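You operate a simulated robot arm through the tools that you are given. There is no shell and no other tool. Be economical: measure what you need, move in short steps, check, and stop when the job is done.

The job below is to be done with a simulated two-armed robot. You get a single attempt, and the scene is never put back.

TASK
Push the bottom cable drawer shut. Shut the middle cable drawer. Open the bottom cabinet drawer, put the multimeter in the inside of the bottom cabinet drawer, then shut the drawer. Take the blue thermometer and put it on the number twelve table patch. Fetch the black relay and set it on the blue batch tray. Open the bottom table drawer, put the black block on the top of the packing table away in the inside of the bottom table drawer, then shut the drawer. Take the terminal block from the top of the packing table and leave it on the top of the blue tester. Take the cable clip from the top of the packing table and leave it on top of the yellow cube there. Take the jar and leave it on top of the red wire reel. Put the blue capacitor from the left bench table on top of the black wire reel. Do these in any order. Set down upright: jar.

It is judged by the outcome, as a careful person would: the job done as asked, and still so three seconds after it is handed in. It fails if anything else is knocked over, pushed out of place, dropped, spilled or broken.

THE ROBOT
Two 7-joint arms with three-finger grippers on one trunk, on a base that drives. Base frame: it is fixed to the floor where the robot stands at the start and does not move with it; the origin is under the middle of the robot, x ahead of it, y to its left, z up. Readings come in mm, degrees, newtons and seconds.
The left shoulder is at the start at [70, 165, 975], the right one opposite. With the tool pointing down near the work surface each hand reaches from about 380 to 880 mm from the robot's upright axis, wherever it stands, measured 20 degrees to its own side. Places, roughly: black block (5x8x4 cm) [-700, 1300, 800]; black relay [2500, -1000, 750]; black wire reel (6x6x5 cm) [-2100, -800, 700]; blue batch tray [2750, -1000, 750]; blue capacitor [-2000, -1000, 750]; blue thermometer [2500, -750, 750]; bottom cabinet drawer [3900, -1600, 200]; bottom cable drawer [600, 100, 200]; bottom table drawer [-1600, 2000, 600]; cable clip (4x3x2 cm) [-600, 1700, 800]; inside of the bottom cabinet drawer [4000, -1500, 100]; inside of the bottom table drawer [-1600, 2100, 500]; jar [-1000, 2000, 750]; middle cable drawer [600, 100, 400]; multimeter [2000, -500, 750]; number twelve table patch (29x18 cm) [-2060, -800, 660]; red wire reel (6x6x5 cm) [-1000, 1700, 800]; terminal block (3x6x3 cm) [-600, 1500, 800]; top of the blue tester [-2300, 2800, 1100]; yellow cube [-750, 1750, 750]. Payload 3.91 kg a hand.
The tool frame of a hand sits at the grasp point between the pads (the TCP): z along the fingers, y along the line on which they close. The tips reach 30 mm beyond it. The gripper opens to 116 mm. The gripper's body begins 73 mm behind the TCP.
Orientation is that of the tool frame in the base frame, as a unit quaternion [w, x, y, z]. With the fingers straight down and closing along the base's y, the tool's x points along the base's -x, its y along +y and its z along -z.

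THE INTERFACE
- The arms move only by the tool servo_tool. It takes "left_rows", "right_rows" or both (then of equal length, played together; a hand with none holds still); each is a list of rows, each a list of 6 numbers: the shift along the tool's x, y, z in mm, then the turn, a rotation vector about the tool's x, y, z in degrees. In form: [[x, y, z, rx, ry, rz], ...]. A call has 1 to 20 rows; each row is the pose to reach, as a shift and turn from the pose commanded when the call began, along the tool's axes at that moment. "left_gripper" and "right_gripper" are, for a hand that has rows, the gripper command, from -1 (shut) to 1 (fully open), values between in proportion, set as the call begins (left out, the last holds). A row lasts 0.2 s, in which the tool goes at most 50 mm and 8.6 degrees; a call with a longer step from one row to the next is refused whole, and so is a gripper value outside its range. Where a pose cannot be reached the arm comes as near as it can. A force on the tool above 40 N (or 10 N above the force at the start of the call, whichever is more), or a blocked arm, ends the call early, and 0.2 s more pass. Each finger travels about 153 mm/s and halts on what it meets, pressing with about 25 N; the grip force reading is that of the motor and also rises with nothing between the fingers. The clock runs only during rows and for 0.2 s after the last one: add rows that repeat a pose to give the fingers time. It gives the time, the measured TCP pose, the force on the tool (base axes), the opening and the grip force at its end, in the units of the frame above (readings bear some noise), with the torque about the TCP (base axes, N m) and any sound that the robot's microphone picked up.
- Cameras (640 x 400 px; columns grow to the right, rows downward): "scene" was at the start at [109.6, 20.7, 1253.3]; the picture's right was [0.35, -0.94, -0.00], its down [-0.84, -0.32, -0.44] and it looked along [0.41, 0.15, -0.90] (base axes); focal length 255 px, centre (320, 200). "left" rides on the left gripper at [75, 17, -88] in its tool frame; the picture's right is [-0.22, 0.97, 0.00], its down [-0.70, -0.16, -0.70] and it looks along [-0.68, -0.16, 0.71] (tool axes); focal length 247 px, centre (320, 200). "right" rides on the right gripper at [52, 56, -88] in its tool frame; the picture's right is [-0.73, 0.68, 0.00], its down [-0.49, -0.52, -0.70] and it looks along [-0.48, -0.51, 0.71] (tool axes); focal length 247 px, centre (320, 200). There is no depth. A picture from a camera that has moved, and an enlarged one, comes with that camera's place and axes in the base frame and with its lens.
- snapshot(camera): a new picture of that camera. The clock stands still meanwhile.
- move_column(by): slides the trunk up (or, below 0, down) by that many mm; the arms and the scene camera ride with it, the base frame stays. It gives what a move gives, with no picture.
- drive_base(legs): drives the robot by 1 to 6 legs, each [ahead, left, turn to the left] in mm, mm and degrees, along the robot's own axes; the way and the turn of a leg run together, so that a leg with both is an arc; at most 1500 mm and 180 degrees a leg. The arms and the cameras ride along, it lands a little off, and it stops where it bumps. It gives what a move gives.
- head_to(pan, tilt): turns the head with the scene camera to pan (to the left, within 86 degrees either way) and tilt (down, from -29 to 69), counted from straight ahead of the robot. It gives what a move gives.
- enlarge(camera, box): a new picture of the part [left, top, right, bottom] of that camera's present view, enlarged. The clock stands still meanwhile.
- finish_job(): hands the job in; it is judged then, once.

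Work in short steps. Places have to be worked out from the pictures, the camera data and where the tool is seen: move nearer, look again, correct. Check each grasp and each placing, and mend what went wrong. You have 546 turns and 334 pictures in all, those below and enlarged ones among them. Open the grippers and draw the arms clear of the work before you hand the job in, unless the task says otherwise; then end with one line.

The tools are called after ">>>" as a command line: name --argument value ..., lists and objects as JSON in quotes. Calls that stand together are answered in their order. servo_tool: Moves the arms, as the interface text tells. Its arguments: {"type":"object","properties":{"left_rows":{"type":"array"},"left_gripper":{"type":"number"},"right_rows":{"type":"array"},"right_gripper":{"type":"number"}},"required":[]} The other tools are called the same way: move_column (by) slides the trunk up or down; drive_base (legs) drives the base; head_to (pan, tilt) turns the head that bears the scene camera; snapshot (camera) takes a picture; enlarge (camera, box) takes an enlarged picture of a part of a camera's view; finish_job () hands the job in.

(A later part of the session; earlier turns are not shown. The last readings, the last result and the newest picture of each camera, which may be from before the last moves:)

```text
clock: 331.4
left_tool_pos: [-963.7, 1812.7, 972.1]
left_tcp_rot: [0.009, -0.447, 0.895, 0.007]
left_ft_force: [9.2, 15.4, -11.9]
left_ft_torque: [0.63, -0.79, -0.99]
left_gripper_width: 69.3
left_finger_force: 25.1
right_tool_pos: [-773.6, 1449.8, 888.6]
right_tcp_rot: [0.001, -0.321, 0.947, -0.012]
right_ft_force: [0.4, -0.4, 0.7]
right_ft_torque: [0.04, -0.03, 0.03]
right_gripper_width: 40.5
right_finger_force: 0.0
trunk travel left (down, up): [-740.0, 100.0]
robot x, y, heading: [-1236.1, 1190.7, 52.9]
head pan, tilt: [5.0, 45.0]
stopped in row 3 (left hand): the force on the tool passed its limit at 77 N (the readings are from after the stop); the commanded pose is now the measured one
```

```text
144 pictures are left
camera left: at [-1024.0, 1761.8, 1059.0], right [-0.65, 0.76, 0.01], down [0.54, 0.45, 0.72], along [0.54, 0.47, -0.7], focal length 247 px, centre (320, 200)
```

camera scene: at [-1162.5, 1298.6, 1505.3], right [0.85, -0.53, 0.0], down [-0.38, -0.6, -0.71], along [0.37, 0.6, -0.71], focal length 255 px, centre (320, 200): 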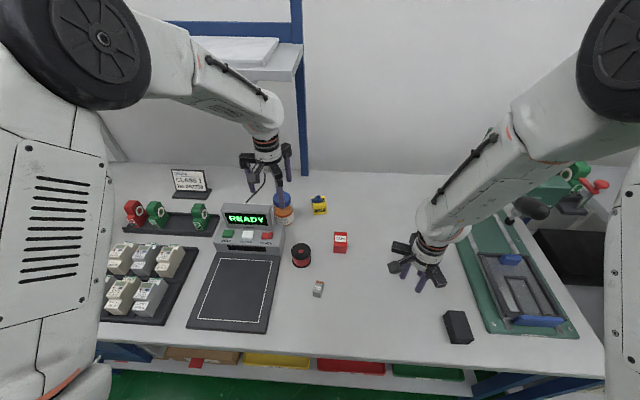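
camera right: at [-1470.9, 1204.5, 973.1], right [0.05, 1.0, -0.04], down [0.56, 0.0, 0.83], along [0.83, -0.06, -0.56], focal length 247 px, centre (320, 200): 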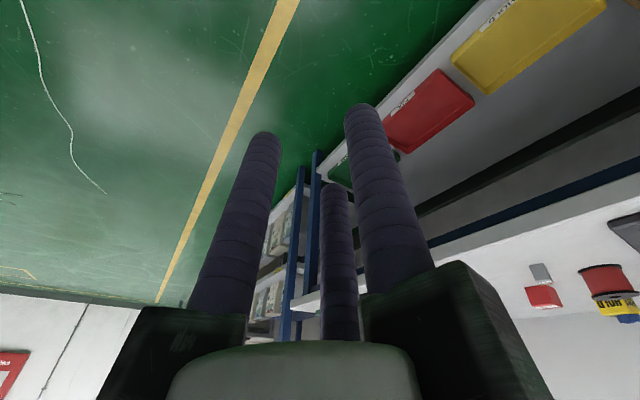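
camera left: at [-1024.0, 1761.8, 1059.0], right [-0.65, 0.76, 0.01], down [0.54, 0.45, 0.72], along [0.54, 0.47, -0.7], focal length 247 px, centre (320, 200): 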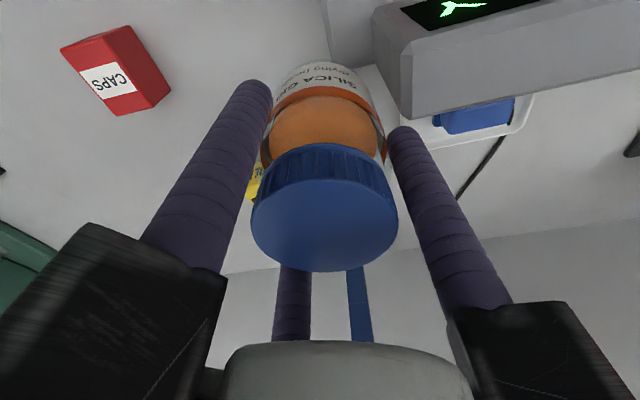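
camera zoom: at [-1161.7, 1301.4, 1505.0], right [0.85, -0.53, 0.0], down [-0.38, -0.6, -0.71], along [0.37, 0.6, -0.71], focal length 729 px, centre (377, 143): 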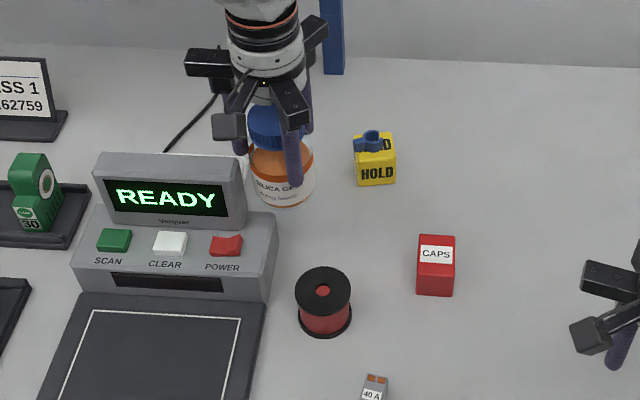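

Jaw C bumped the display's rear corner; instrument position appears unchanged. I reverse, raise 45 mm so tips clear the display, shift right, then continue.

>>> servo_tool --left_rows '[[-10, 0, 0, 0, 0, 0], [-20, -3, -10, 0, 0, 0], [-20, -6, -30, 0, 0, 0], [-20, -10, -50, 0, 0, 0], [-20, -10, -50, 0, 0, 0]]'

>>> snapshot --camera "left"

>>> enlarge --camera "scene" --box '[240, 150, 360, 290]'

```text
clock: 332.6
left_tool_pos: [-944.4, 1818.0, 1023.6]
left_tcp_rot: [0.01, -0.447, 0.894, 0.007]
left_ft_force: [-0.6, 0.2, -1.8]
left_ft_torque: [-0.01, 0.02, 0.02]
left_gripper_width: 69.3
left_finger_force: 25.2
right_tool_pos: [-773.9, 1448.4, 889.3]
right_tcp_rot: [0.002, -0.322, 0.947, -0.01]
right_ft_force: [0.1, 0.3, -0.9]
right_ft_torque: [-0.01, 0.0, -0.03]
right_gripper_width: 40.5
right_finger_force: 0.0
trunk travel left (down, up): [-740.0, 100.0]
robot x, y, heading: [-1238.9, 1189.4, 53.0]
head pan, tilt: [5.0, 45.0]
```

```text
143 pictures are left
camera left: at [-1004.7, 1767.1, 1110.7], right [-0.65, 0.76, 0.01], down [0.54, 0.45, 0.72], along [0.54, 0.47, -0.7], focal length 247 px, centre (320, 200)
```

left: 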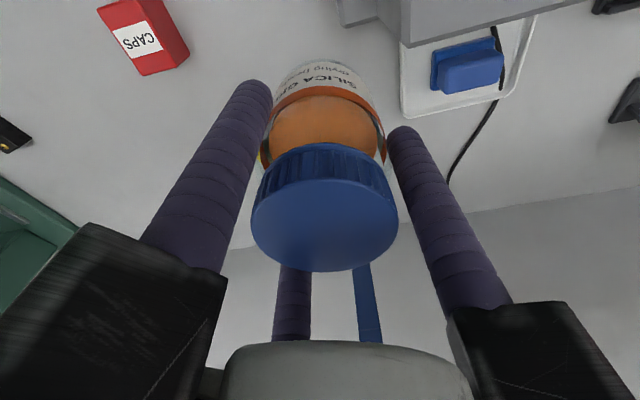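

```text
2.86 times, centred on (300, 220) of scene
camera zoom: at [-1162.9, 1298.3, 1505.3], right [0.85, -0.53, 0.0], down [-0.38, -0.6, -0.71], along [0.38, 0.6, -0.71], focal length 729 px, centre (377, 143)
```

zoom: 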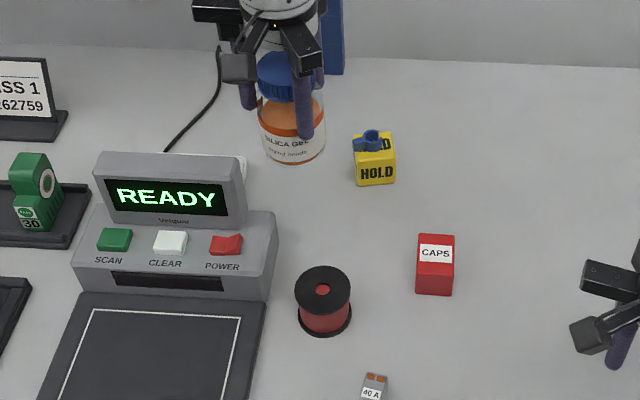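

Instrument unchanged. Proceed to above the reel at safe height, correcting the 1.4° tilt.

>>> servo_tool --left_rows '[[0, -20, 0, 0.2, 1.4, 0], [29, -30, 0, 0.2, 1.4, 0], [57, -35, 0, 0.2, 1.4, 0], [86, -38, 0, 0.2, 1.4, 0], [114.6, -40.6, 0, 0.2, 1.4, 0], [114.6, -40.6, 0, 0.2, 1.4, 0]]'

>>> enlarge --camera "scene" --box '[240, 150, 360, 290]'

```text
clock: 334.1
left_tool_pos: [-979.8, 1703.8, 1021.5]
left_tcp_rot: [0.0, -0.447, 0.895, 0.0]
left_ft_force: [1.5, 1.0, -2.8]
left_ft_torque: [-0.06, 0.0, -0.01]
left_gripper_width: 69.2
left_finger_force: 24.6
right_tool_pos: [-773.7, 1447.6, 888.8]
right_tcp_rot: [0.002, -0.321, 0.947, -0.012]
right_ft_force: [0.0, 0.1, 0.2]
right_ft_torque: [0.0, 0.0, -0.02]
right_gripper_width: 40.7
right_finger_force: 0.0
trunk travel left (down, up): [-740.0, 100.0]
robot x, y, heading: [-1236.2, 1188.1, 53.1]
head pan, tilt: [5.0, 45.0]
```

```text
2.86 times, centred on (300, 220) of scene
camera zoom: at [-1162.3, 1298.8, 1505.2], right [0.85, -0.53, 0.0], down [-0.38, -0.6, -0.71], along [0.37, 0.6, -0.71], focal length 729 px, centre (377, 143)
```

zoom: 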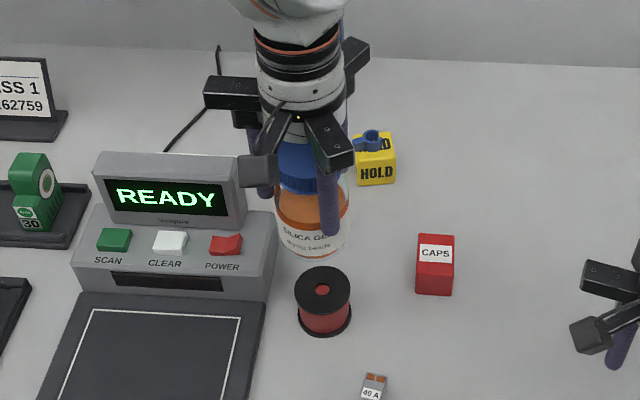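

Projection matches: jar axis is right over the reel centre. Lower.

>>> servo_tool --left_rows '[[0, 0, 25, 0, 0, 0], [0, 0, 50, 0, 0, 0], [0, 0, 68, 0, 0, 0], [0, 0, 76, 0, 0, 0], [0, 0, 76, 0, 0, 0]]'

>>> enlarge --camera "scene" --box '[240, 150, 360, 290]'

```text
clock: 335.2
left_tool_pos: [-981.5, 1704.0, 945.4]
left_tcp_rot: [0.0, -0.447, 0.895, -0.001]
left_ft_force: [0.3, 0.4, -3.1]
left_ft_torque: [-0.01, 0.0, 0.0]
left_gripper_width: 69.1
left_finger_force: 24.8
right_tool_pos: [-773.6, 1447.7, 889.7]
right_tcp_rot: [0.002, -0.321, 0.947, -0.011]
right_ft_force: [-0.4, -0.4, 0.2]
right_ft_torque: [-0.01, -0.02, -0.04]
right_gripper_width: 40.8
right_finger_force: 0.0
trunk travel left (down, up): [-740.0, 100.0]
robot x, y, heading: [-1237.7, 1190.0, 52.8]
head pan, tilt: [5.0, 45.0]
```

```text
2.86 times, centred on (300, 220) of scene
camera zoom: at [-1163.0, 1297.9, 1505.3], right [0.85, -0.53, 0.0], down [-0.38, -0.6, -0.71], along [0.38, 0.6, -0.71], focal length 729 px, centre (377, 143)
```

zoom: 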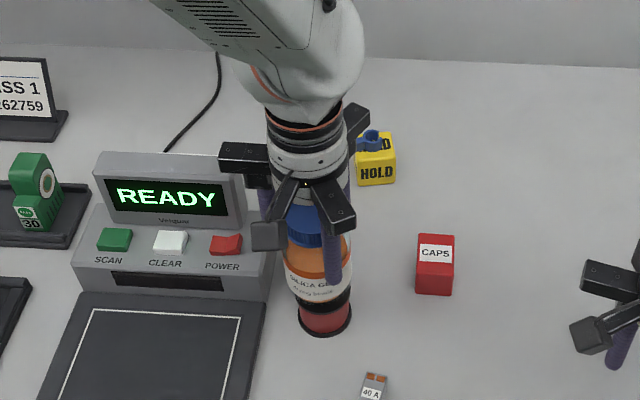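

Nearly touching and aligned. Lower in 2 mm steps to contact.

>>> servo_tool --left_rows '[[0, 0, 2, 0, 0, 0], [0, 0, 4, 0, 0, 0], [0, 0, 6, 0, 0, 0], [0, 0, 8, 0, 0, 0], [0, 0, 8, 0, 0, 0]]'

```text
clock: 336.4
left_tool_pos: [-980.6, 1702.0, 937.7]
left_tcp_rot: [-0.001, -0.447, 0.894, 0.0]
left_ft_force: [0.0, 0.4, -1.6]
left_ft_torque: [-0.05, -0.01, -0.04]
left_gripper_width: 69.3
left_finger_force: 24.9
right_tool_pos: [-774.3, 1447.5, 889.4]
right_tcp_rot: [0.001, -0.321, 0.947, -0.011]
right_ft_force: [-0.9, 0.0, -0.7]
right_ft_torque: [-0.02, 0.01, 0.02]
right_gripper_width: 40.5
right_finger_force: 0.1
trunk travel left (down, up): [-740.0, 100.0]
robot x, y, heading: [-1236.1, 1189.2, 53.2]
head pan, tilt: [5.0, 45.0]
```

>>> servo_tool --left_rows '[[0, 0, 1.5, 0, 0, 0], [0, 0, 3, 0, 0, 0], [0, 0, 4.5, 0, 0, 0], [0, 0, 4.5, 0, 0, 0]]'

>>> enlarge --camera "scene" --box '[260, 190, 340, 270]'

```text
clock: 337.4
left_tool_pos: [-981.5, 1702.3, 935.3]
left_tcp_rot: [0.004, -0.447, 0.894, 0.002]
left_ft_force: [0.2, 5.3, 35.7]
left_ft_torque: [0.74, 0.01, 0.12]
left_gripper_width: 69.1
left_finger_force: 24.8
right_tool_pos: [-774.3, 1446.6, 890.5]
right_tcp_rot: [0.001, -0.322, 0.947, -0.009]
right_ft_force: [-0.8, 0.2, -0.3]
right_ft_torque: [-0.02, -0.02, 0.0]
right_gripper_width: 40.7
right_finger_force: 0.1
trunk travel left (down, up): [-740.0, 100.0]
robot x, y, heading: [-1238.6, 1186.4, 52.9]
head pan, tilt: [5.0, 45.0]
```

```text
5.00 times, centred on (300, 230) of scene
camera zoom: at [-1164.9, 1294.7, 1506.1], right [0.85, -0.53, 0.0], down [-0.37, -0.6, -0.71], along [0.38, 0.6, -0.71], focal length 1276 px, centre (420, 50)
```

zoom: 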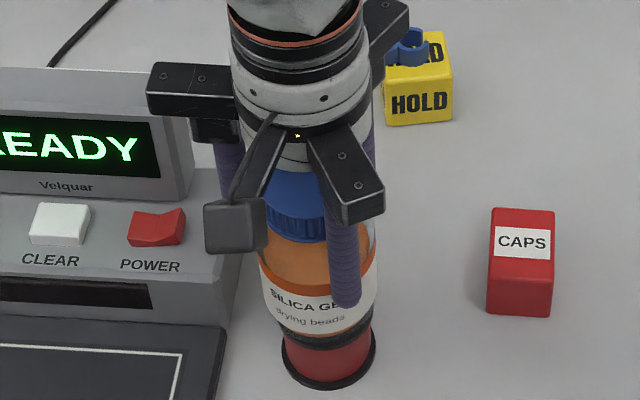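

Contact, but a strip of the reel's front rim shows: the jar sits ~5 mm too far back. Lift 6 mm, shift 5 mm toward the robot, and set down again gently.

>>> servo_tool --left_rows '[[0, 0, -5, 0, 0, 0], [0, 0, -8, 0, 0, 0], [5, 0, -8, 0, 0.3, 0], [5, 0, -8, -0.3, 0.3, 0]]'

>>> enlarge --camera "scene" --box '[270, 210, 330, 260]'

```text
clock: 338.4
left_tool_pos: [-986.1, 1698.2, 939.9]
left_tcp_rot: [-0.005, -0.447, 0.894, 0.0]
left_ft_force: [-0.2, 0.4, -3.5]
left_ft_torque: [-0.03, 0.0, -0.05]
left_gripper_width: 69.2
left_finger_force: 25.4
right_tool_pos: [-773.6, 1448.5, 889.4]
right_tcp_rot: [0.002, -0.321, 0.947, -0.011]
right_ft_force: [0.1, 0.0, 0.3]
right_ft_torque: [0.0, 0.03, -0.02]
right_gripper_width: 40.5
right_finger_force: 0.1
trunk travel left (down, up): [-740.0, 100.0]
robot x, y, heading: [-1239.3, 1193.8, 53.2]
head pan, tilt: [5.0, 45.0]
```

```text
8.00 times, centred on (300, 235) of scene
camera zoom: at [-1162.7, 1297.9, 1505.3], right [0.85, -0.53, 0.0], down [-0.38, -0.6, -0.71], along [0.37, 0.6, -0.71], focal length 2041 px, centre (480, -80)
```

zoom: 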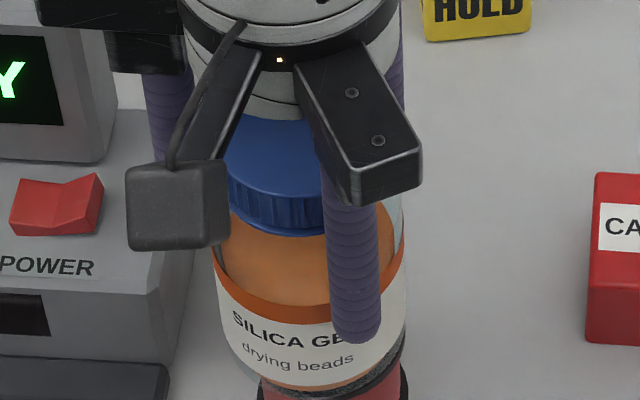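

>>> servo_tool --left_rows '[[0, 0, 1.5, 0.2, -0.3, 0], [0, 0, 3, 0.3, -0.3, 0], [0, 0, 4, 0.3, -0.3, 0], [0, 0, 4, 0.3, -0.3, 0]]'

>>> enlarge --camera "scene" --box '[260, 215, 340, 275]'

```text
clock: 339.4
left_tool_pos: [-984.7, 1698.6, 937.4]
left_tcp_rot: [0.0, -0.446, 0.895, -0.001]
left_ft_force: [-0.8, -0.5, -2.7]
left_ft_torque: [-0.03, -0.01, -0.04]
left_gripper_width: 68.9
left_finger_force: 25.4
right_tool_pos: [-773.5, 1448.9, 888.9]
right_tcp_rot: [0.002, -0.321, 0.947, -0.011]
right_ft_force: [-0.1, -0.4, 0.7]
right_ft_torque: [-0.03, 0.01, 0.01]
right_gripper_width: 40.6
right_finger_force: 0.0
trunk travel left (down, up): [-740.0, 100.0]
robot x, y, heading: [-1238.5, 1194.2, 52.8]
head pan, tilt: [5.0, 45.0]
```

```text
6.67 times, centred on (300, 245) of scene
camera zoom: at [-1163.0, 1297.9, 1505.3], right [0.85, -0.53, 0.0], down [-0.38, -0.6, -0.71], along [0.38, 0.6, -0.71], focal length 1701 px, centre (453, -100)
```

zoom: 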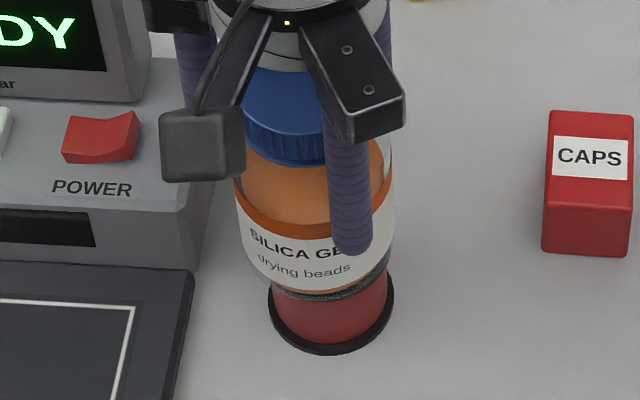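

>>> servo_tool --left_rows '[[0, 0, 1, 0, 0, 0], [0, 0, 2, 0, 0, 0], [0, 0, 3, 0, 0, 0], [0, 0, 3, 0, 0, 0]]'

```text
clock: 340.4
left_tool_pos: [-985.3, 1697.5, 936.5]
left_tcp_rot: [0.002, -0.447, 0.895, 0.002]
left_ft_force: [2.6, -0.3, 13.1]
left_ft_torque: [-0.02, -0.19, 0.03]
left_gripper_width: 69.0
left_finger_force: 25.2
right_tool_pos: [-773.3, 1447.8, 890.2]
right_tcp_rot: [0.003, -0.321, 0.947, -0.01]
right_ft_force: [0.5, 0.0, 0.0]
right_ft_torque: [0.0, -0.01, 0.02]
right_gripper_width: 40.7
right_finger_force: 0.1
trunk travel left (down, up): [-740.0, 100.0]
robot x, y, heading: [-1240.0, 1193.4, 53.0]
head pan, tilt: [5.0, 45.0]
```

Gentle contact (13 N). Release and watch.

>>> servo_tool --left_rows '[[0, 0, -1, 0, 0, 0], [0, 0, -1, 0, 0, 0]]'

>>> servo_tool --left_rows '[[0, 0, 0, 0, 0, 0], [0, 0, 0, 0, 0, 0], [0, 0, 0, 0, 0, 0]]' --left_gripper 0.6

>>> enlarge --camera "scene" --box '[260, 190, 340, 270]'

```text
clock: 341.1
left_tool_pos: [-984.2, 1697.3, 936.4]
left_tcp_rot: [0.001, -0.447, 0.894, 0.0]
left_ft_force: [4.0, 3.9, 15.7]
left_ft_torque: [0.52, -0.3, 0.01]
left_gripper_width: 68.8
left_finger_force: 25.1
right_tool_pos: [-773.7, 1446.8, 890.4]
right_tcp_rot: [0.003, -0.322, 0.947, -0.01]
right_ft_force: [0.1, -0.3, -0.1]
right_ft_torque: [0.0, -0.02, 0.02]
right_gripper_width: 40.3
right_finger_force: 0.0
trunk travel left (down, up): [-740.0, 100.0]
robot x, y, heading: [-1235.7, 1190.5, 52.8]
head pan, tilt: [5.0, 45.0]
```

```text
clock: 341.9
left_tool_pos: [-985.0, 1698.0, 935.9]
left_tcp_rot: [0.0, -0.447, 0.894, 0.001]
left_ft_force: [-0.4, -0.3, 0.2]
left_ft_torque: [0.01, 0.04, 0.0]
left_gripper_width: 92.7
left_finger_force: 0.0
right_tool_pos: [-773.6, 1448.7, 890.2]
right_tcp_rot: [0.002, -0.322, 0.947, -0.011]
right_ft_force: [0.6, 0.1, 0.2]
right_ft_torque: [0.01, -0.01, 0.01]
right_gripper_width: 40.5
right_finger_force: 0.1
trunk travel left (down, up): [-740.0, 100.0]
robot x, y, heading: [-1239.5, 1185.5, 53.3]
head pan, tilt: [5.0, 45.0]
```

```text
5.00 times, centred on (300, 230) of scene
camera zoom: at [-1163.0, 1297.9, 1505.3], right [0.85, -0.53, 0.0], down [-0.38, -0.6, -0.71], along [0.38, 0.6, -0.71], focal length 1276 px, centre (420, 50)
```

zoom: 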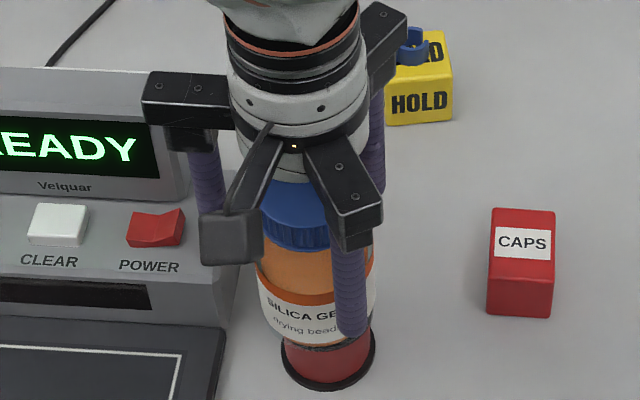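

Jar stands on the reel. Open fully and lift the hand straight up.

>>> servo_tool --left_rows '[[0, 0, -10, 0, 0, 0], [0, 0, -40, 0, 0, 0], [0, 0, -80, 0, 0, 0], [0, 0, -120, 0, 0, 0]]' --left_gripper 1

>>> snapshot --camera "left"

>>> enlarge --camera "scene" --box '[260, 190, 340, 270]'

```text
clock: 342.9
left_tool_pos: [-984.0, 1700.0, 1056.6]
left_tcp_rot: [0.001, -0.447, 0.895, 0.0]
left_ft_force: [-0.5, 0.1, -0.6]
left_ft_torque: [-0.01, -0.05, -0.01]
left_gripper_width: 115.9
left_finger_force: 0.1
right_tool_pos: [-775.5, 1447.8, 889.8]
right_tcp_rot: [0.002, -0.321, 0.947, -0.01]
right_ft_force: [0.0, -0.5, 0.7]
right_ft_torque: [0.02, 0.0, -0.02]
right_gripper_width: 40.5
right_finger_force: 0.0
trunk travel left (down, up): [-740.0, 100.0]
robot x, y, heading: [-1236.1, 1191.3, 52.9]
head pan, tilt: [5.0, 45.0]
```

```text
135 pictures are left
camera left: at [-1044.5, 1649.7, 1143.8], right [-0.64, 0.76, 0.0], down [0.55, 0.46, 0.7], along [0.54, 0.45, -0.71], focal length 247 px, centre (320, 200)
```

left: 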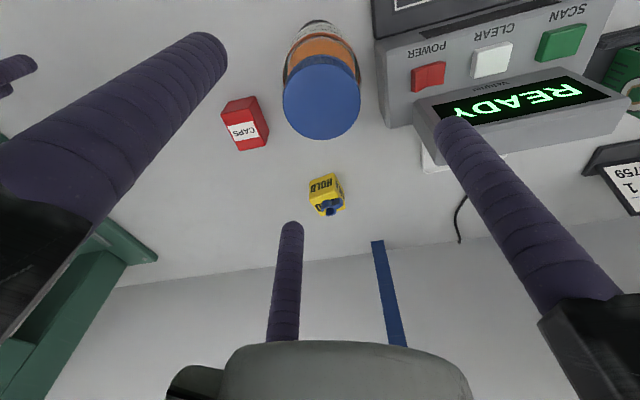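

```text
5.00 times, centred on (300, 230) of scene
camera zoom: at [-1164.2, 1296.6, 1505.5], right [0.85, -0.53, 0.0], down [-0.37, -0.6, -0.71], along [0.38, 0.6, -0.71], focal length 1276 px, centre (420, 50)
```

zoom: 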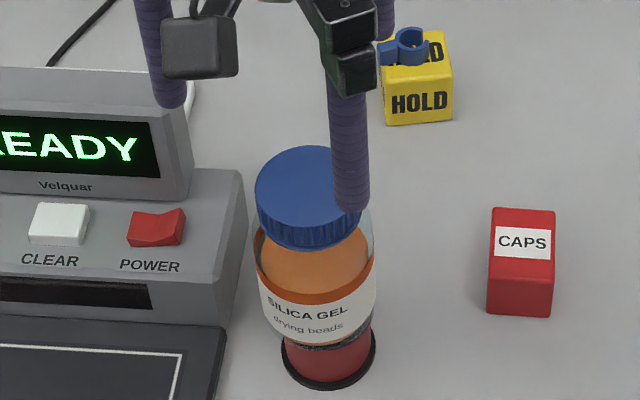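

Jar is standing centred on the reel. Next, the terminal block. I retract the left hand and shift the base left so the right forearm stays clear of the press lever knob (≈(-638,1371,1141)).

>>> servo_tool --left_rows '[[0, 0, -30, 0, 0, 0], [45, 5, -40, 0, 0, 0], [90, 10, -40, 0, 0, 0], [135, 20, -40, 0, 0, 0], [180, 30, -40, 0, 0, 0], [225, 40, -40, 0, 0, 0], [260, 50, -40, 0, 0, 0]]'

>>> drive_base --legs '[[0, 150, 0.5]]'

>>> head_to --pan -25 --tilt 45

>>> snapshot --camera "scene"

>>> snapshot --camera "right"

```text
clock: 344.4
left_tool_pos: [-1164.8, 1535.9, 1107.4]
left_tcp_rot: [0.0, -0.447, 0.894, -0.001]
left_ft_force: [0.3, -0.1, -0.6]
left_ft_torque: [-0.02, 0.0, 0.0]
left_gripper_width: 116.0
left_finger_force: 0.1
left hand out of reach, approached as far as the arm can: row 7
right_tool_pos: [-774.7, 1448.2, 889.9]
right_tcp_rot: [0.003, -0.321, 0.947, -0.011]
right_ft_force: [-0.6, 0.3, -0.2]
right_ft_torque: [0.01, -0.01, 0.0]
right_gripper_width: 40.5
right_finger_force: 0.0
trunk travel left (down, up): [-740.0, 100.0]
robot x, y, heading: [-1239.8, 1191.3, 52.8]
head pan, tilt: [5.0, 45.0]
```

```text
clock: 345.8
left_tool_pos: [-1285.1, 1625.4, 1107.9]
left_tcp_rot: [-0.001, -0.452, 0.892, 0.001]
left_ft_force: [-0.1, 0.8, -0.3]
left_ft_torque: [0.01, 0.03, -0.01]
left_gripper_width: 116.0
left_finger_force: 0.1
right_tool_pos: [-899.0, 1543.5, 890.0]
right_tcp_rot: [0.001, -0.327, 0.945, -0.01]
right_ft_force: [0.0, -0.6, -0.8]
right_ft_torque: [0.06, 0.03, 0.0]
right_gripper_width: 40.3
right_finger_force: 0.0
trunk travel left (down, up): [-740.0, 100.0]
robot x, y, heading: [-1358.4, 1280.8, 53.6]
head pan, tilt: [5.0, 45.0]
```

```text
clock: 346.8
left_tool_pos: [-1288.6, 1625.8, 1108.4]
left_tcp_rot: [0.0, -0.452, 0.892, 0.0]
left_ft_force: [-0.4, 0.8, -1.0]
left_ft_torque: [0.0, -0.01, -0.01]
left_gripper_width: 116.1
left_finger_force: 0.1
right_tool_pos: [-898.7, 1544.7, 891.0]
right_tcp_rot: [0.002, -0.327, 0.945, -0.011]
right_ft_force: [0.4, 0.3, -1.1]
right_ft_torque: [-0.01, 0.05, 0.02]
right_gripper_width: 40.9
right_finger_force: 0.1
trunk travel left (down, up): [-740.0, 100.0]
robot x, y, heading: [-1362.4, 1279.9, 53.5]
head pan, tilt: [-25.0, 45.0]
```

```text
133 pictures are left
camera scene: at [-1256.5, 1358.2, 1505.4], right [0.48, -0.88, 0.0], down [-0.62, -0.34, -0.71], along [0.62, 0.34, -0.71], focal length 255 px, centre (320, 200)
```

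scene: 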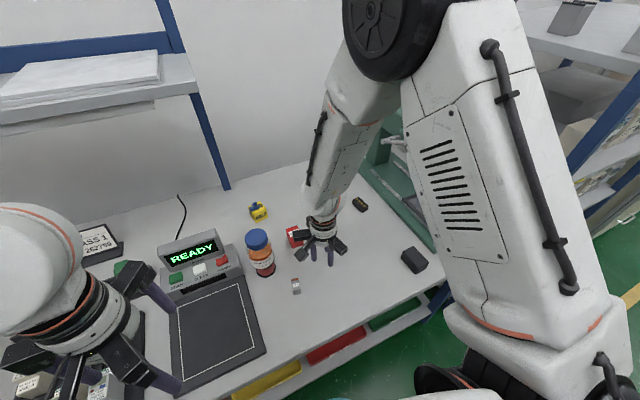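

```text
132 pictures are left
camera right: at [-976.5, 1558.4, 977.8], right [0.15, 0.99, -0.02], down [0.7, -0.1, 0.71], along [0.7, -0.12, -0.71], focal length 247 px, centre (320, 200)
```

right: 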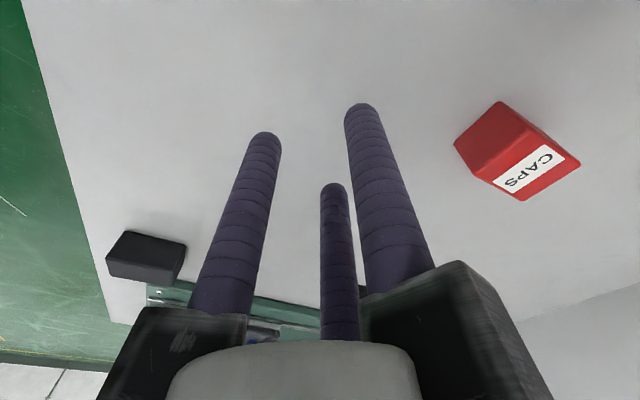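

Move the right hand over the terminal block, rotating to align with its long axis (64°).

>>> servo_tool --right_rows '[[-33, -26, -5, -1.2, 0, -3.7], [-66, -52, -5, -1.2, 0, -7.4], [-99, -78, -5, -1.2, 0, -11], [-132, -104, -5, -1.2, 0, -14.8], [-165, -130, -5, -1.2, 0, -18.4], [-198, -156, -5, -1.2, 0, -22], [-231, -182, -5, -1.2, 0, -25.8], [-231, -182, -5, -1.2, 0, -25.8]]' --right_gripper 0

>>> snapshot --camera "right"

>>> snapshot --camera "scene"

```text
clock: 348.6
left_tool_pos: [-1289.1, 1625.9, 1108.2]
left_tcp_rot: [0.0, -0.452, 0.892, 0.001]
left_ft_force: [-0.5, -0.7, 0.2]
left_ft_torque: [0.03, -0.04, 0.01]
left_gripper_width: 116.0
left_finger_force: 0.1
right_tool_pos: [-607.0, 1544.1, 897.7]
right_tcp_rot: [-0.004, -0.53, 0.848, -0.001]
right_ft_force: [-0.6, -0.1, -0.1]
right_ft_torque: [-0.01, -0.01, 0.0]
right_gripper_width: 58.1
right_finger_force: 0.0
trunk travel left (down, up): [-740.0, 100.0]
robot x, y, heading: [-1358.5, 1278.3, 54.1]
head pan, tilt: [-25.0, 45.0]
```

```text
131 pictures are left
camera right: at [-680.7, 1523.0, 987.0], right [-0.29, 0.96, 0.0], down [0.69, 0.21, 0.7], along [0.67, 0.2, -0.72], focal length 247 px, centre (320, 200)
```

right: 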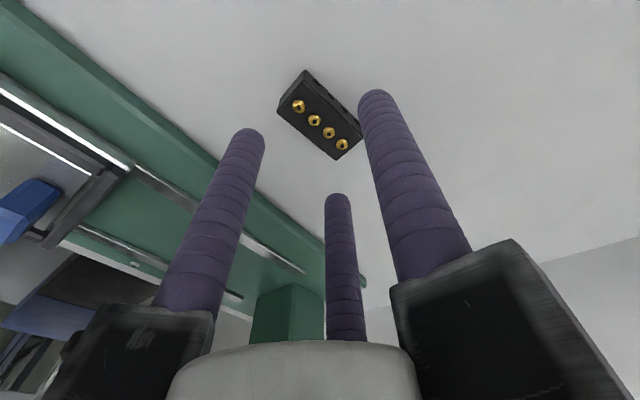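

```text
130 pictures are left
camera scene: at [-1258.1, 1358.6, 1505.5], right [0.48, -0.88, 0.0], down [-0.62, -0.34, -0.71], along [0.62, 0.34, -0.71], focal length 255 px, centre (320, 200)
```

scene: 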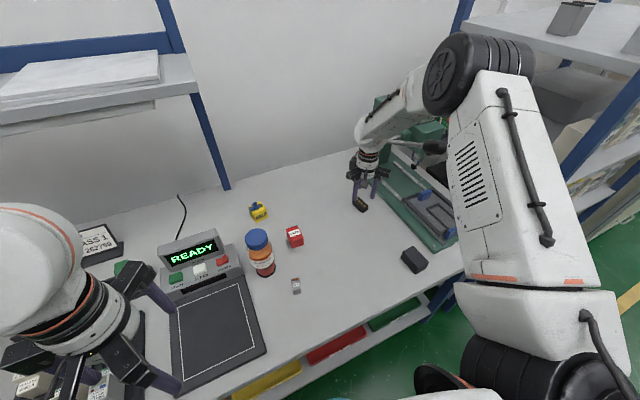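

>>> enlarge --camera "right" --box '[250, 50, 390, 180]'

```text
3.08 times, centred on (320, 115) of right
camera zoom: at [-680.7, 1523.0, 987.0], right [-0.29, 0.96, 0.0], down [0.69, 0.21, 0.7], along [0.67, 0.2, -0.72], focal length 760 px, centre (320, 462)
```

zoom: 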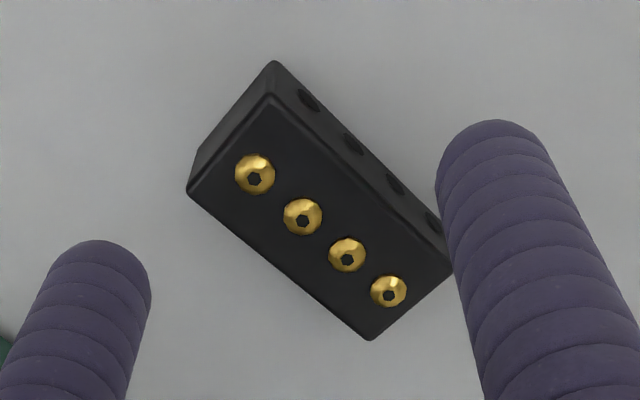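

Terminal centre (-602.5,1546.5), 57×27, aligned. Fine-shift, descend to z≈833, and close.

>>> servo_tool --right_rows '[[-4, -7.5, 10, 0, 0, 0], [-4, -7.5, 30, 0, 0, 0], [-4, -7.5, 48, 0, 0, 0], [-4, -7.5, 58, 0, 0, 0], [-4, -7.5, 63, 0, 0, 0], [-4, -7.5, 63, 0, 0, 0]]' --right_gripper 0.2

>>> snapshot --camera "right"

>>> snapshot --camera "scene"

```text
clock: 350.0
left_tool_pos: [-1287.0, 1626.9, 1107.6]
left_tcp_rot: [0.0, -0.452, 0.892, 0.001]
left_ft_force: [-0.2, 0.4, 0.2]
left_ft_torque: [0.0, 0.06, -0.01]
left_gripper_width: 115.8
left_finger_force: 0.0
right_tool_pos: [-596.9, 1543.2, 833.6]
right_tcp_rot: [-0.004, -0.53, 0.848, 0.0]
right_ft_force: [-0.4, 0.3, 0.6]
right_ft_torque: [-0.01, 0.01, 0.01]
right_gripper_width: 69.8
right_finger_force: 0.1
trunk travel left (down, up): [-740.0, 100.0]
robot x, y, heading: [-1356.5, 1278.8, 53.9]
head pan, tilt: [-25.0, 45.0]
```

```text
128 pictures are left
camera right: at [-671.6, 1523.6, 923.5], right [-0.29, 0.96, 0.0], down [0.69, 0.21, 0.69], along [0.67, 0.2, -0.72], focal length 247 px, centre (320, 200)
```

right: 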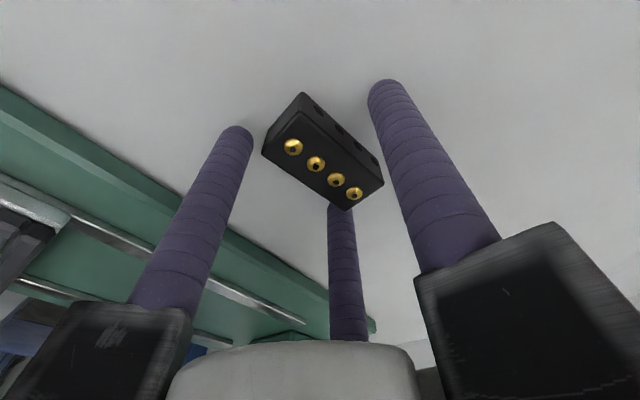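

```text
127 pictures are left
camera scene: at [-1256.7, 1358.5, 1505.4], right [0.48, -0.88, 0.0], down [-0.62, -0.34, -0.71], along [0.62, 0.34, -0.71], focal length 255 px, centre (320, 200)
```

scene: 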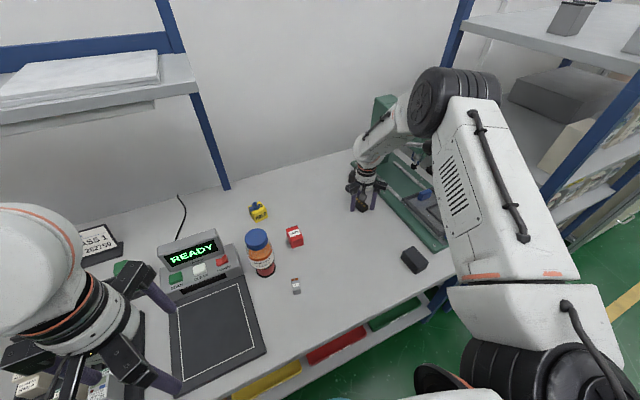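

>>> servo_tool --right_rows '[[0, 0, 0, 0, 0, 0], [0, 0, 0, 0, 0, 0], [0, 0, 0, 0, 0, 0], [0, 0, 0, 0, 0, 0]]' --right_gripper -1

>>> servo_tool --right_rows '[[0, 0, -10, 0, 0, 0], [0, 0, -35, 0, 0, 0], [0, 0, -65, 0, 0, 0], [0, 0, -80, 0, 0, 0]]'

>>> snapshot --camera "right"

```text
clock: 351.0
left_tool_pos: [-1288.2, 1626.9, 1108.0]
left_tcp_rot: [0.0, -0.453, 0.892, 0.0]
left_ft_force: [-0.2, 0.4, 0.5]
left_ft_torque: [0.03, 0.0, -0.01]
left_gripper_width: 115.8
left_finger_force: 0.1
right_tool_pos: [-596.9, 1544.5, 833.9]
right_tcp_rot: [-0.004, -0.53, 0.848, -0.001]
right_ft_force: [-0.2, -0.8, -0.2]
right_ft_torque: [0.01, 0.02, 0.01]
right_gripper_width: 36.5
right_finger_force: 25.6
trunk travel left (down, up): [-740.0, 100.0]
robot x, y, heading: [-1357.2, 1277.8, 53.7]
head pan, tilt: [-25.0, 45.0]
```

```text
clock: 352.0
left_tool_pos: [-1287.8, 1626.2, 1108.3]
left_tcp_rot: [0.0, -0.453, 0.892, 0.001]
left_ft_force: [0.4, -0.2, -0.4]
left_ft_torque: [-0.02, 0.0, 0.02]
left_gripper_width: 116.2
left_finger_force: 0.0
right_tool_pos: [-595.1, 1544.7, 915.6]
right_tcp_rot: [-0.004, -0.529, 0.848, 0.0]
right_ft_force: [0.3, 0.5, 0.5]
right_ft_torque: [0.01, -0.02, 0.04]
right_gripper_width: 36.7
right_finger_force: 25.3
trunk travel left (down, up): [-740.0, 100.0]
robot x, y, heading: [-1361.6, 1279.3, 53.5]
head pan, tilt: [-25.0, 45.0]
```

```text
126 pictures are left
camera right: at [-669.8, 1523.5, 1005.6], right [-0.29, 0.96, 0.0], down [0.69, 0.21, 0.69], along [0.67, 0.2, -0.72], focal length 247 px, centre (320, 200)
```

right: 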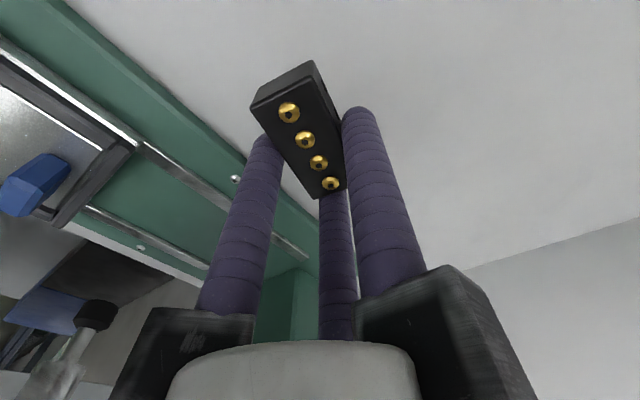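

Terminal held (37 mm). Retract the right hand the way it came.

>>> servo_tool --right_rows '[[19, 38, -10, 0, 0, 3.7], [38, 77, -20, 0, 0, 7.4], [57, 115, -25, 0, 0, 11], [76, 154, -25, 0, 0, 14.8], [95, 192, -25, 0, 0, 18.4], [114, 231, -25, 0, 0, 22], [132, 269, -25, 0, 0, 25.8]]'

>>> drive_base --legs '[[-450, 0, 0]]'

>>> head_to --pan 50 --tilt 15

>>> snapshot --camera "scene"

```text
clock: 353.6
left_tool_pos: [-1289.0, 1627.0, 1108.8]
left_tcp_rot: [0.001, -0.453, 0.892, -0.001]
left_ft_force: [0.0, -0.6, -0.2]
left_ft_torque: [-0.04, -0.04, 0.0]
left_gripper_width: 116.1
left_finger_force: 0.1
right_tool_pos: [-897.1, 1540.5, 943.1]
right_tcp_rot: [-0.003, -0.326, 0.945, -0.002]
right_ft_force: [0.4, -0.1, -1.3]
right_ft_torque: [0.01, -0.04, 0.01]
right_gripper_width: 36.3
right_finger_force: 25.2
trunk travel left (down, up): [-740.0, 100.0]
robot x, y, heading: [-1360.7, 1280.0, 53.9]
head pan, tilt: [-25.0, 45.0]
```

```text
clock: 356.3
left_tool_pos: [-1550.4, 1264.7, 1108.9]
left_tcp_rot: [-0.001, -0.448, 0.894, 0.0]
left_ft_force: [-1.0, 0.1, -0.1]
left_ft_torque: [0.01, -0.01, 0.01]
left_gripper_width: 115.9
left_finger_force: 0.0
right_tool_pos: [-1159.4, 1175.3, 940.6]
right_tcp_rot: [-0.004, -0.322, 0.947, -0.002]
right_ft_force: [-0.8, -0.1, -1.2]
right_ft_torque: [0.0, -0.02, 0.01]
right_gripper_width: 36.2
right_finger_force: 24.8
trunk travel left (down, up): [-740.0, 100.0]
robot x, y, heading: [-1628.3, 917.8, 53.2]
head pan, tilt: [-25.0, 45.0]
```

```text
clock: 357.8
left_tool_pos: [-1551.7, 1266.1, 1108.1]
left_tcp_rot: [0.0, -0.448, 0.894, 0.001]
left_ft_force: [0.0, -0.6, -0.2]
left_ft_torque: [0.01, -0.02, 0.03]
left_gripper_width: 115.9
left_finger_force: 0.1
right_tool_pos: [-1159.9, 1175.9, 941.2]
right_tcp_rot: [-0.004, -0.322, 0.947, -0.001]
right_ft_force: [0.3, 0.3, 0.1]
right_ft_torque: [-0.01, -0.01, 0.01]
right_gripper_width: 36.4
right_finger_force: 25.5
trunk travel left (down, up): [-740.0, 100.0]
robot x, y, heading: [-1625.7, 915.3, 53.2]
head pan, tilt: [50.0, 15.0]
```

```text
125 pictures are left
camera scene: at [-1616.7, 1050.1, 1552.2], right [0.97, 0.23, 0.0], down [0.06, -0.25, -0.97], along [-0.22, 0.94, -0.26], focal length 255 px, centre (320, 200)
```

scene: 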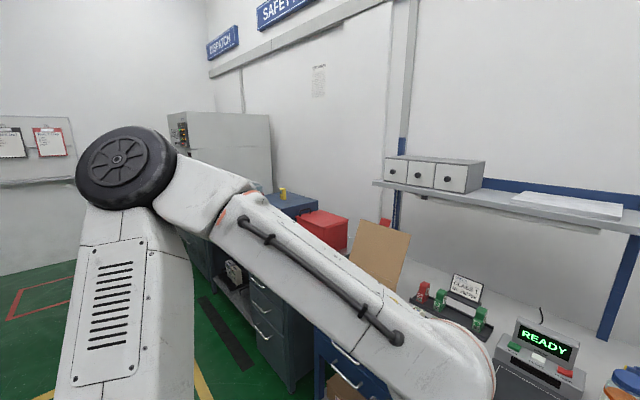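

>>> enlarge --camera "scene" --box '[160, 90, 420, 290]'

```text
2.00 times, centred on (290, 190) of scene
camera zoom: at [-1616.7, 1050.1, 1552.2], right [0.97, 0.23, 0.0], down [0.06, -0.25, -0.97], along [-0.22, 0.94, -0.26], focal length 510 px, centre (380, 220)
```

zoom: 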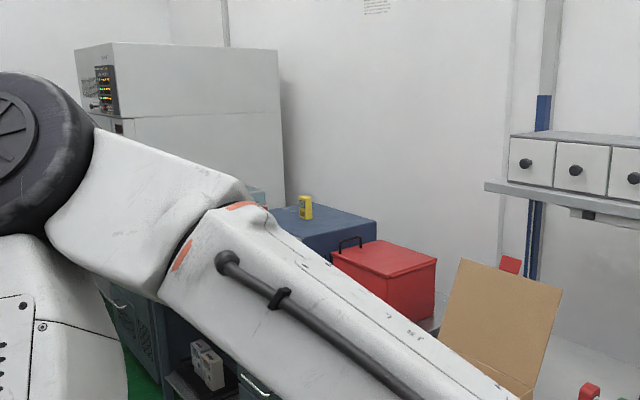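

The blue tester (with a yellow item on top) is further left. Drive along the aisle to it.

>>> drive_base --legs '[[0, 700, 0.3], [0, 700, 0]]'

>>> head_to --pan 0 --tilt 20

>>> snapshot --camera "scene"

```text
clock: 364.9
left_tool_pos: [-2672.2, 2080.3, 1108.3]
left_tcp_rot: [-0.001, -0.457, 0.889, 0.001]
left_ft_force: [-0.3, 0.2, -0.3]
left_ft_torque: [0.01, -0.03, -0.03]
left_gripper_width: 116.2
left_finger_force: 0.0
right_tool_pos: [-2276.9, 1998.2, 941.1]
right_tcp_rot: [-0.003, -0.331, 0.944, -0.001]
right_ft_force: [-0.2, 0.3, -0.6]
right_ft_torque: [0.01, 0.01, 0.01]
right_gripper_width: 36.0
right_finger_force: 24.4
trunk travel left (down, up): [-740.0, 100.0]
robot x, y, heading: [-2740.7, 1732.1, 54.3]
head pan, tilt: [50.0, 15.0]
```

```text
clock: 366.1
left_tool_pos: [-2672.0, 2080.5, 1108.3]
left_tcp_rot: [-0.001, -0.457, 0.889, 0.0]
left_ft_force: [0.6, -0.5, 1.2]
left_ft_torque: [0.02, 0.03, 0.0]
left_gripper_width: 115.9
left_finger_force: 0.1
right_tool_pos: [-2277.9, 1998.5, 942.0]
right_tcp_rot: [-0.003, -0.332, 0.943, -0.001]
right_ft_force: [1.2, -0.1, -1.4]
right_ft_torque: [0.0, 0.02, -0.03]
right_gripper_width: 36.1
right_finger_force: 24.6
trunk travel left (down, up): [-740.0, 100.0]
robot x, y, heading: [-2740.2, 1735.5, 54.2]
head pan, tilt: [0.0, 20.0]
```

```text
123 pictures are left
camera scene: at [-2655.0, 1848.5, 1544.1], right [0.81, -0.58, 0.0], down [-0.2, -0.28, -0.94], along [0.55, 0.76, -0.34], focal length 255 px, centre (320, 200)
```

scene: 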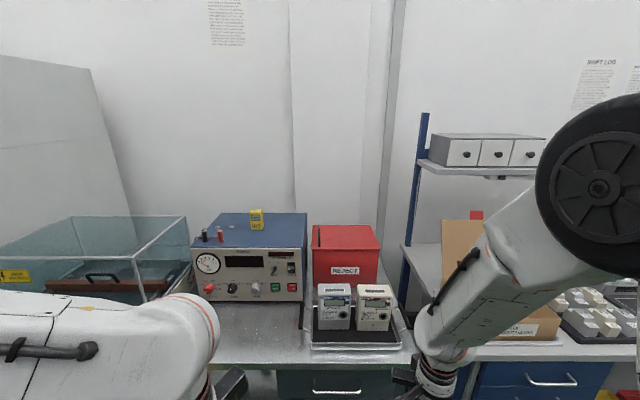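

Tester top: front edge n≈667, yellow cube around (-2326,2722). I'll place the terminal at front-right of the top (d≈-3400, n≈760). Raise everything and approach.

>>> move_column --by 100

>>> drive_base --legs '[[0, 335, -0.7]]'

>>> servo_tool --right_rows '[[0, 0, -40, 0, 0, 0], [0, 0, -80, 0, 0, 0], [0, 0, -120, 0, 0, 0], [0, 0, -160, 0, 0, 0], [0, 0, -190, 0, 0, 0]]'

>>> snapshot --camera "scene"

```text
clock: 367.5
left_tool_pos: [-2672.1, 2081.0, 1209.2]
left_tcp_rot: [0.0, -0.457, 0.889, 0.001]
left_ft_force: [0.0, 0.8, 0.5]
left_ft_torque: [0.03, 0.01, 0.01]
left_gripper_width: 115.8
left_finger_force: 0.0
right_tool_pos: [-2277.4, 1998.1, 1041.3]
right_tcp_rot: [-0.005, -0.332, 0.943, -0.002]
right_ft_force: [0.3, 0.0, -0.3]
right_ft_torque: [0.0, -0.02, -0.02]
right_gripper_width: 36.3
right_finger_force: 25.1
trunk travel left (down, up): [-840.0, 0.0]
robot x, y, heading: [-2741.1, 1730.5, 54.1]
head pan, tilt: [0.0, 20.0]
```

```text
clock: 369.6
left_tool_pos: [-2931.8, 2271.9, 1207.7]
left_tcp_rot: [-0.001, -0.451, 0.892, 0.001]
left_ft_force: [-0.7, 0.0, 0.5]
left_ft_torque: [0.01, 0.0, 0.01]
left_gripper_width: 115.9
left_finger_force: 0.1
right_tool_pos: [-2538.0, 2185.7, 1040.8]
right_tcp_rot: [-0.004, -0.326, 0.945, -0.001]
right_ft_force: [-0.1, -0.6, -0.6]
right_ft_torque: [-0.02, 0.01, -0.01]
right_gripper_width: 35.9
right_finger_force: 24.8
trunk travel left (down, up): [-840.0, 0.0]
robot x, y, heading: [-3005.4, 1927.0, 53.8]
head pan, tilt: [0.0, 20.0]
```

```text
clock: 370.8
left_tool_pos: [-2931.7, 2272.9, 1208.0]
left_tcp_rot: [0.0, -0.452, 0.892, 0.001]
left_ft_force: [0.1, -0.4, 0.1]
left_ft_torque: [-0.03, 0.01, 0.01]
left_gripper_width: 115.9
left_finger_force: 0.0
right_tool_pos: [-2542.6, 2189.4, 1230.3]
right_tcp_rot: [-0.002, -0.326, 0.945, -0.003]
right_ft_force: [1.0, 0.3, -0.3]
right_ft_torque: [0.03, 0.02, -0.01]
right_gripper_width: 36.2
right_finger_force: 25.1
trunk travel left (down, up): [-840.0, 0.0]
robot x, y, heading: [-3003.6, 1925.7, 53.5]
head pan, tilt: [0.0, 20.0]
```

```text
122 pictures are left
camera scene: at [-2918.1, 2039.9, 1644.0], right [0.8, -0.59, 0.0], down [-0.2, -0.28, -0.94], along [0.56, 0.76, -0.34], focal length 255 px, centre (320, 200)
```

scene: 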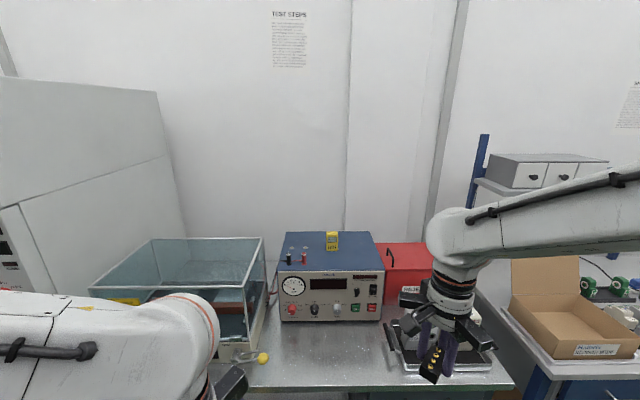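

>>> enlarge --camera "scene" --box '[260, 210, 420, 330]'

```text
3.33 times, centred on (340, 270) of scene
camera zoom: at [-2918.1, 2039.9, 1644.0], right [0.8, -0.59, 0.0], down [-0.2, -0.28, -0.94], along [0.56, 0.76, -0.34], focal length 850 px, centre (253, -33)
```

zoom: 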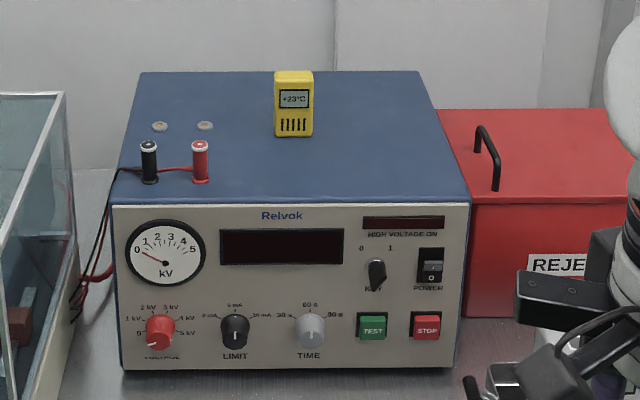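

The top of the tester is at z≈1067 (a yellow thermometer stands on it at (-2302,2786)). Target spot: (-2258,2666). Drive forward.

>>> drive_base --legs '[[345, 0, 0]]'

>>> head_to --pan -10 --tilt 35

>>> snapshot --camera "scene"

>>> snapshot --camera "right"

```text
clock: 373.0
left_tool_pos: [-2734.1, 2538.5, 1208.0]
left_tcp_rot: [0.0, -0.45, 0.893, 0.001]
left_ft_force: [0.8, -0.4, 0.3]
left_ft_torque: [0.01, 0.01, -0.03]
left_gripper_width: 116.1
left_finger_force: 0.1
right_tool_pos: [-2344.1, 2454.2, 1230.7]
right_tcp_rot: [-0.004, -0.324, 0.946, -0.002]
right_ft_force: [-0.3, -0.3, -0.2]
right_ft_torque: [0.01, -0.02, -0.02]
right_gripper_width: 35.8
right_finger_force: 24.9
trunk travel left (down, up): [-840.0, 0.0]
robot x, y, heading: [-2809.5, 2192.5, 53.3]
head pan, tilt: [0.0, 20.0]
```

```text
clock: 373.8
left_tool_pos: [-2732.0, 2542.1, 1207.8]
left_tcp_rot: [-0.001, -0.45, 0.893, 0.001]
left_ft_force: [-0.4, 0.1, 0.1]
left_ft_torque: [-0.02, -0.01, 0.02]
left_gripper_width: 115.9
left_finger_force: 0.1
right_tool_pos: [-2342.8, 2455.9, 1230.2]
right_tcp_rot: [-0.005, -0.324, 0.946, -0.002]
right_ft_force: [0.3, 0.0, -0.3]
right_ft_torque: [0.01, 0.01, 0.02]
right_gripper_width: 35.9
right_finger_force: 25.3
trunk travel left (down, up): [-840.0, 0.0]
robot x, y, heading: [-2805.9, 2194.3, 53.4]
head pan, tilt: [-10.0, 35.0]
```

```text
120 pictures are left
camera scene: at [-2710.7, 2294.3, 1620.2], right [0.69, -0.73, 0.0], down [-0.42, -0.39, -0.82], along [0.6, 0.56, -0.57], focal length 255 px, centre (320, 200)
```

scene: 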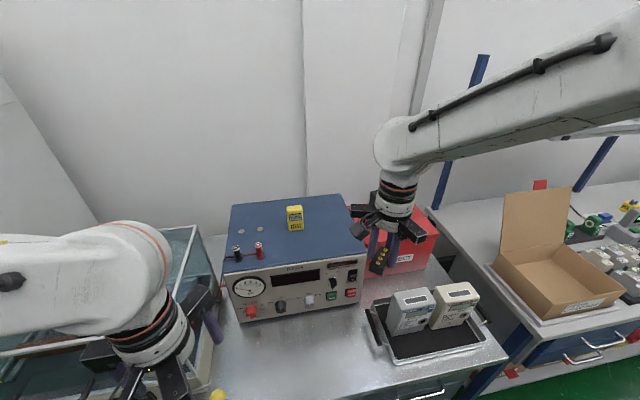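

```text
119 pictures are left
camera right: at [-2420.0, 2470.1, 1318.9], right [0.16, 0.99, -0.01], down [0.71, -0.11, 0.7], along [0.69, -0.12, -0.72], focal length 247 px, centre (320, 200)
```

right: 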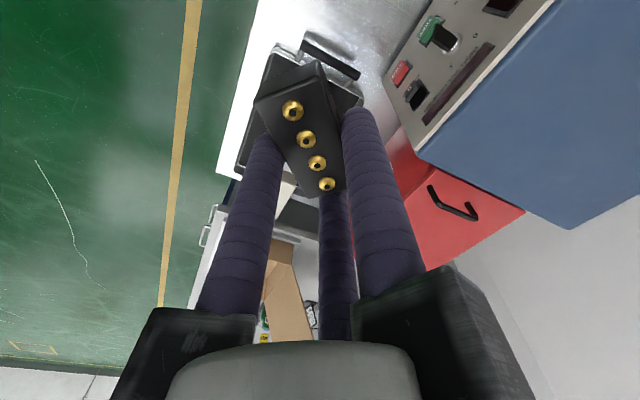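

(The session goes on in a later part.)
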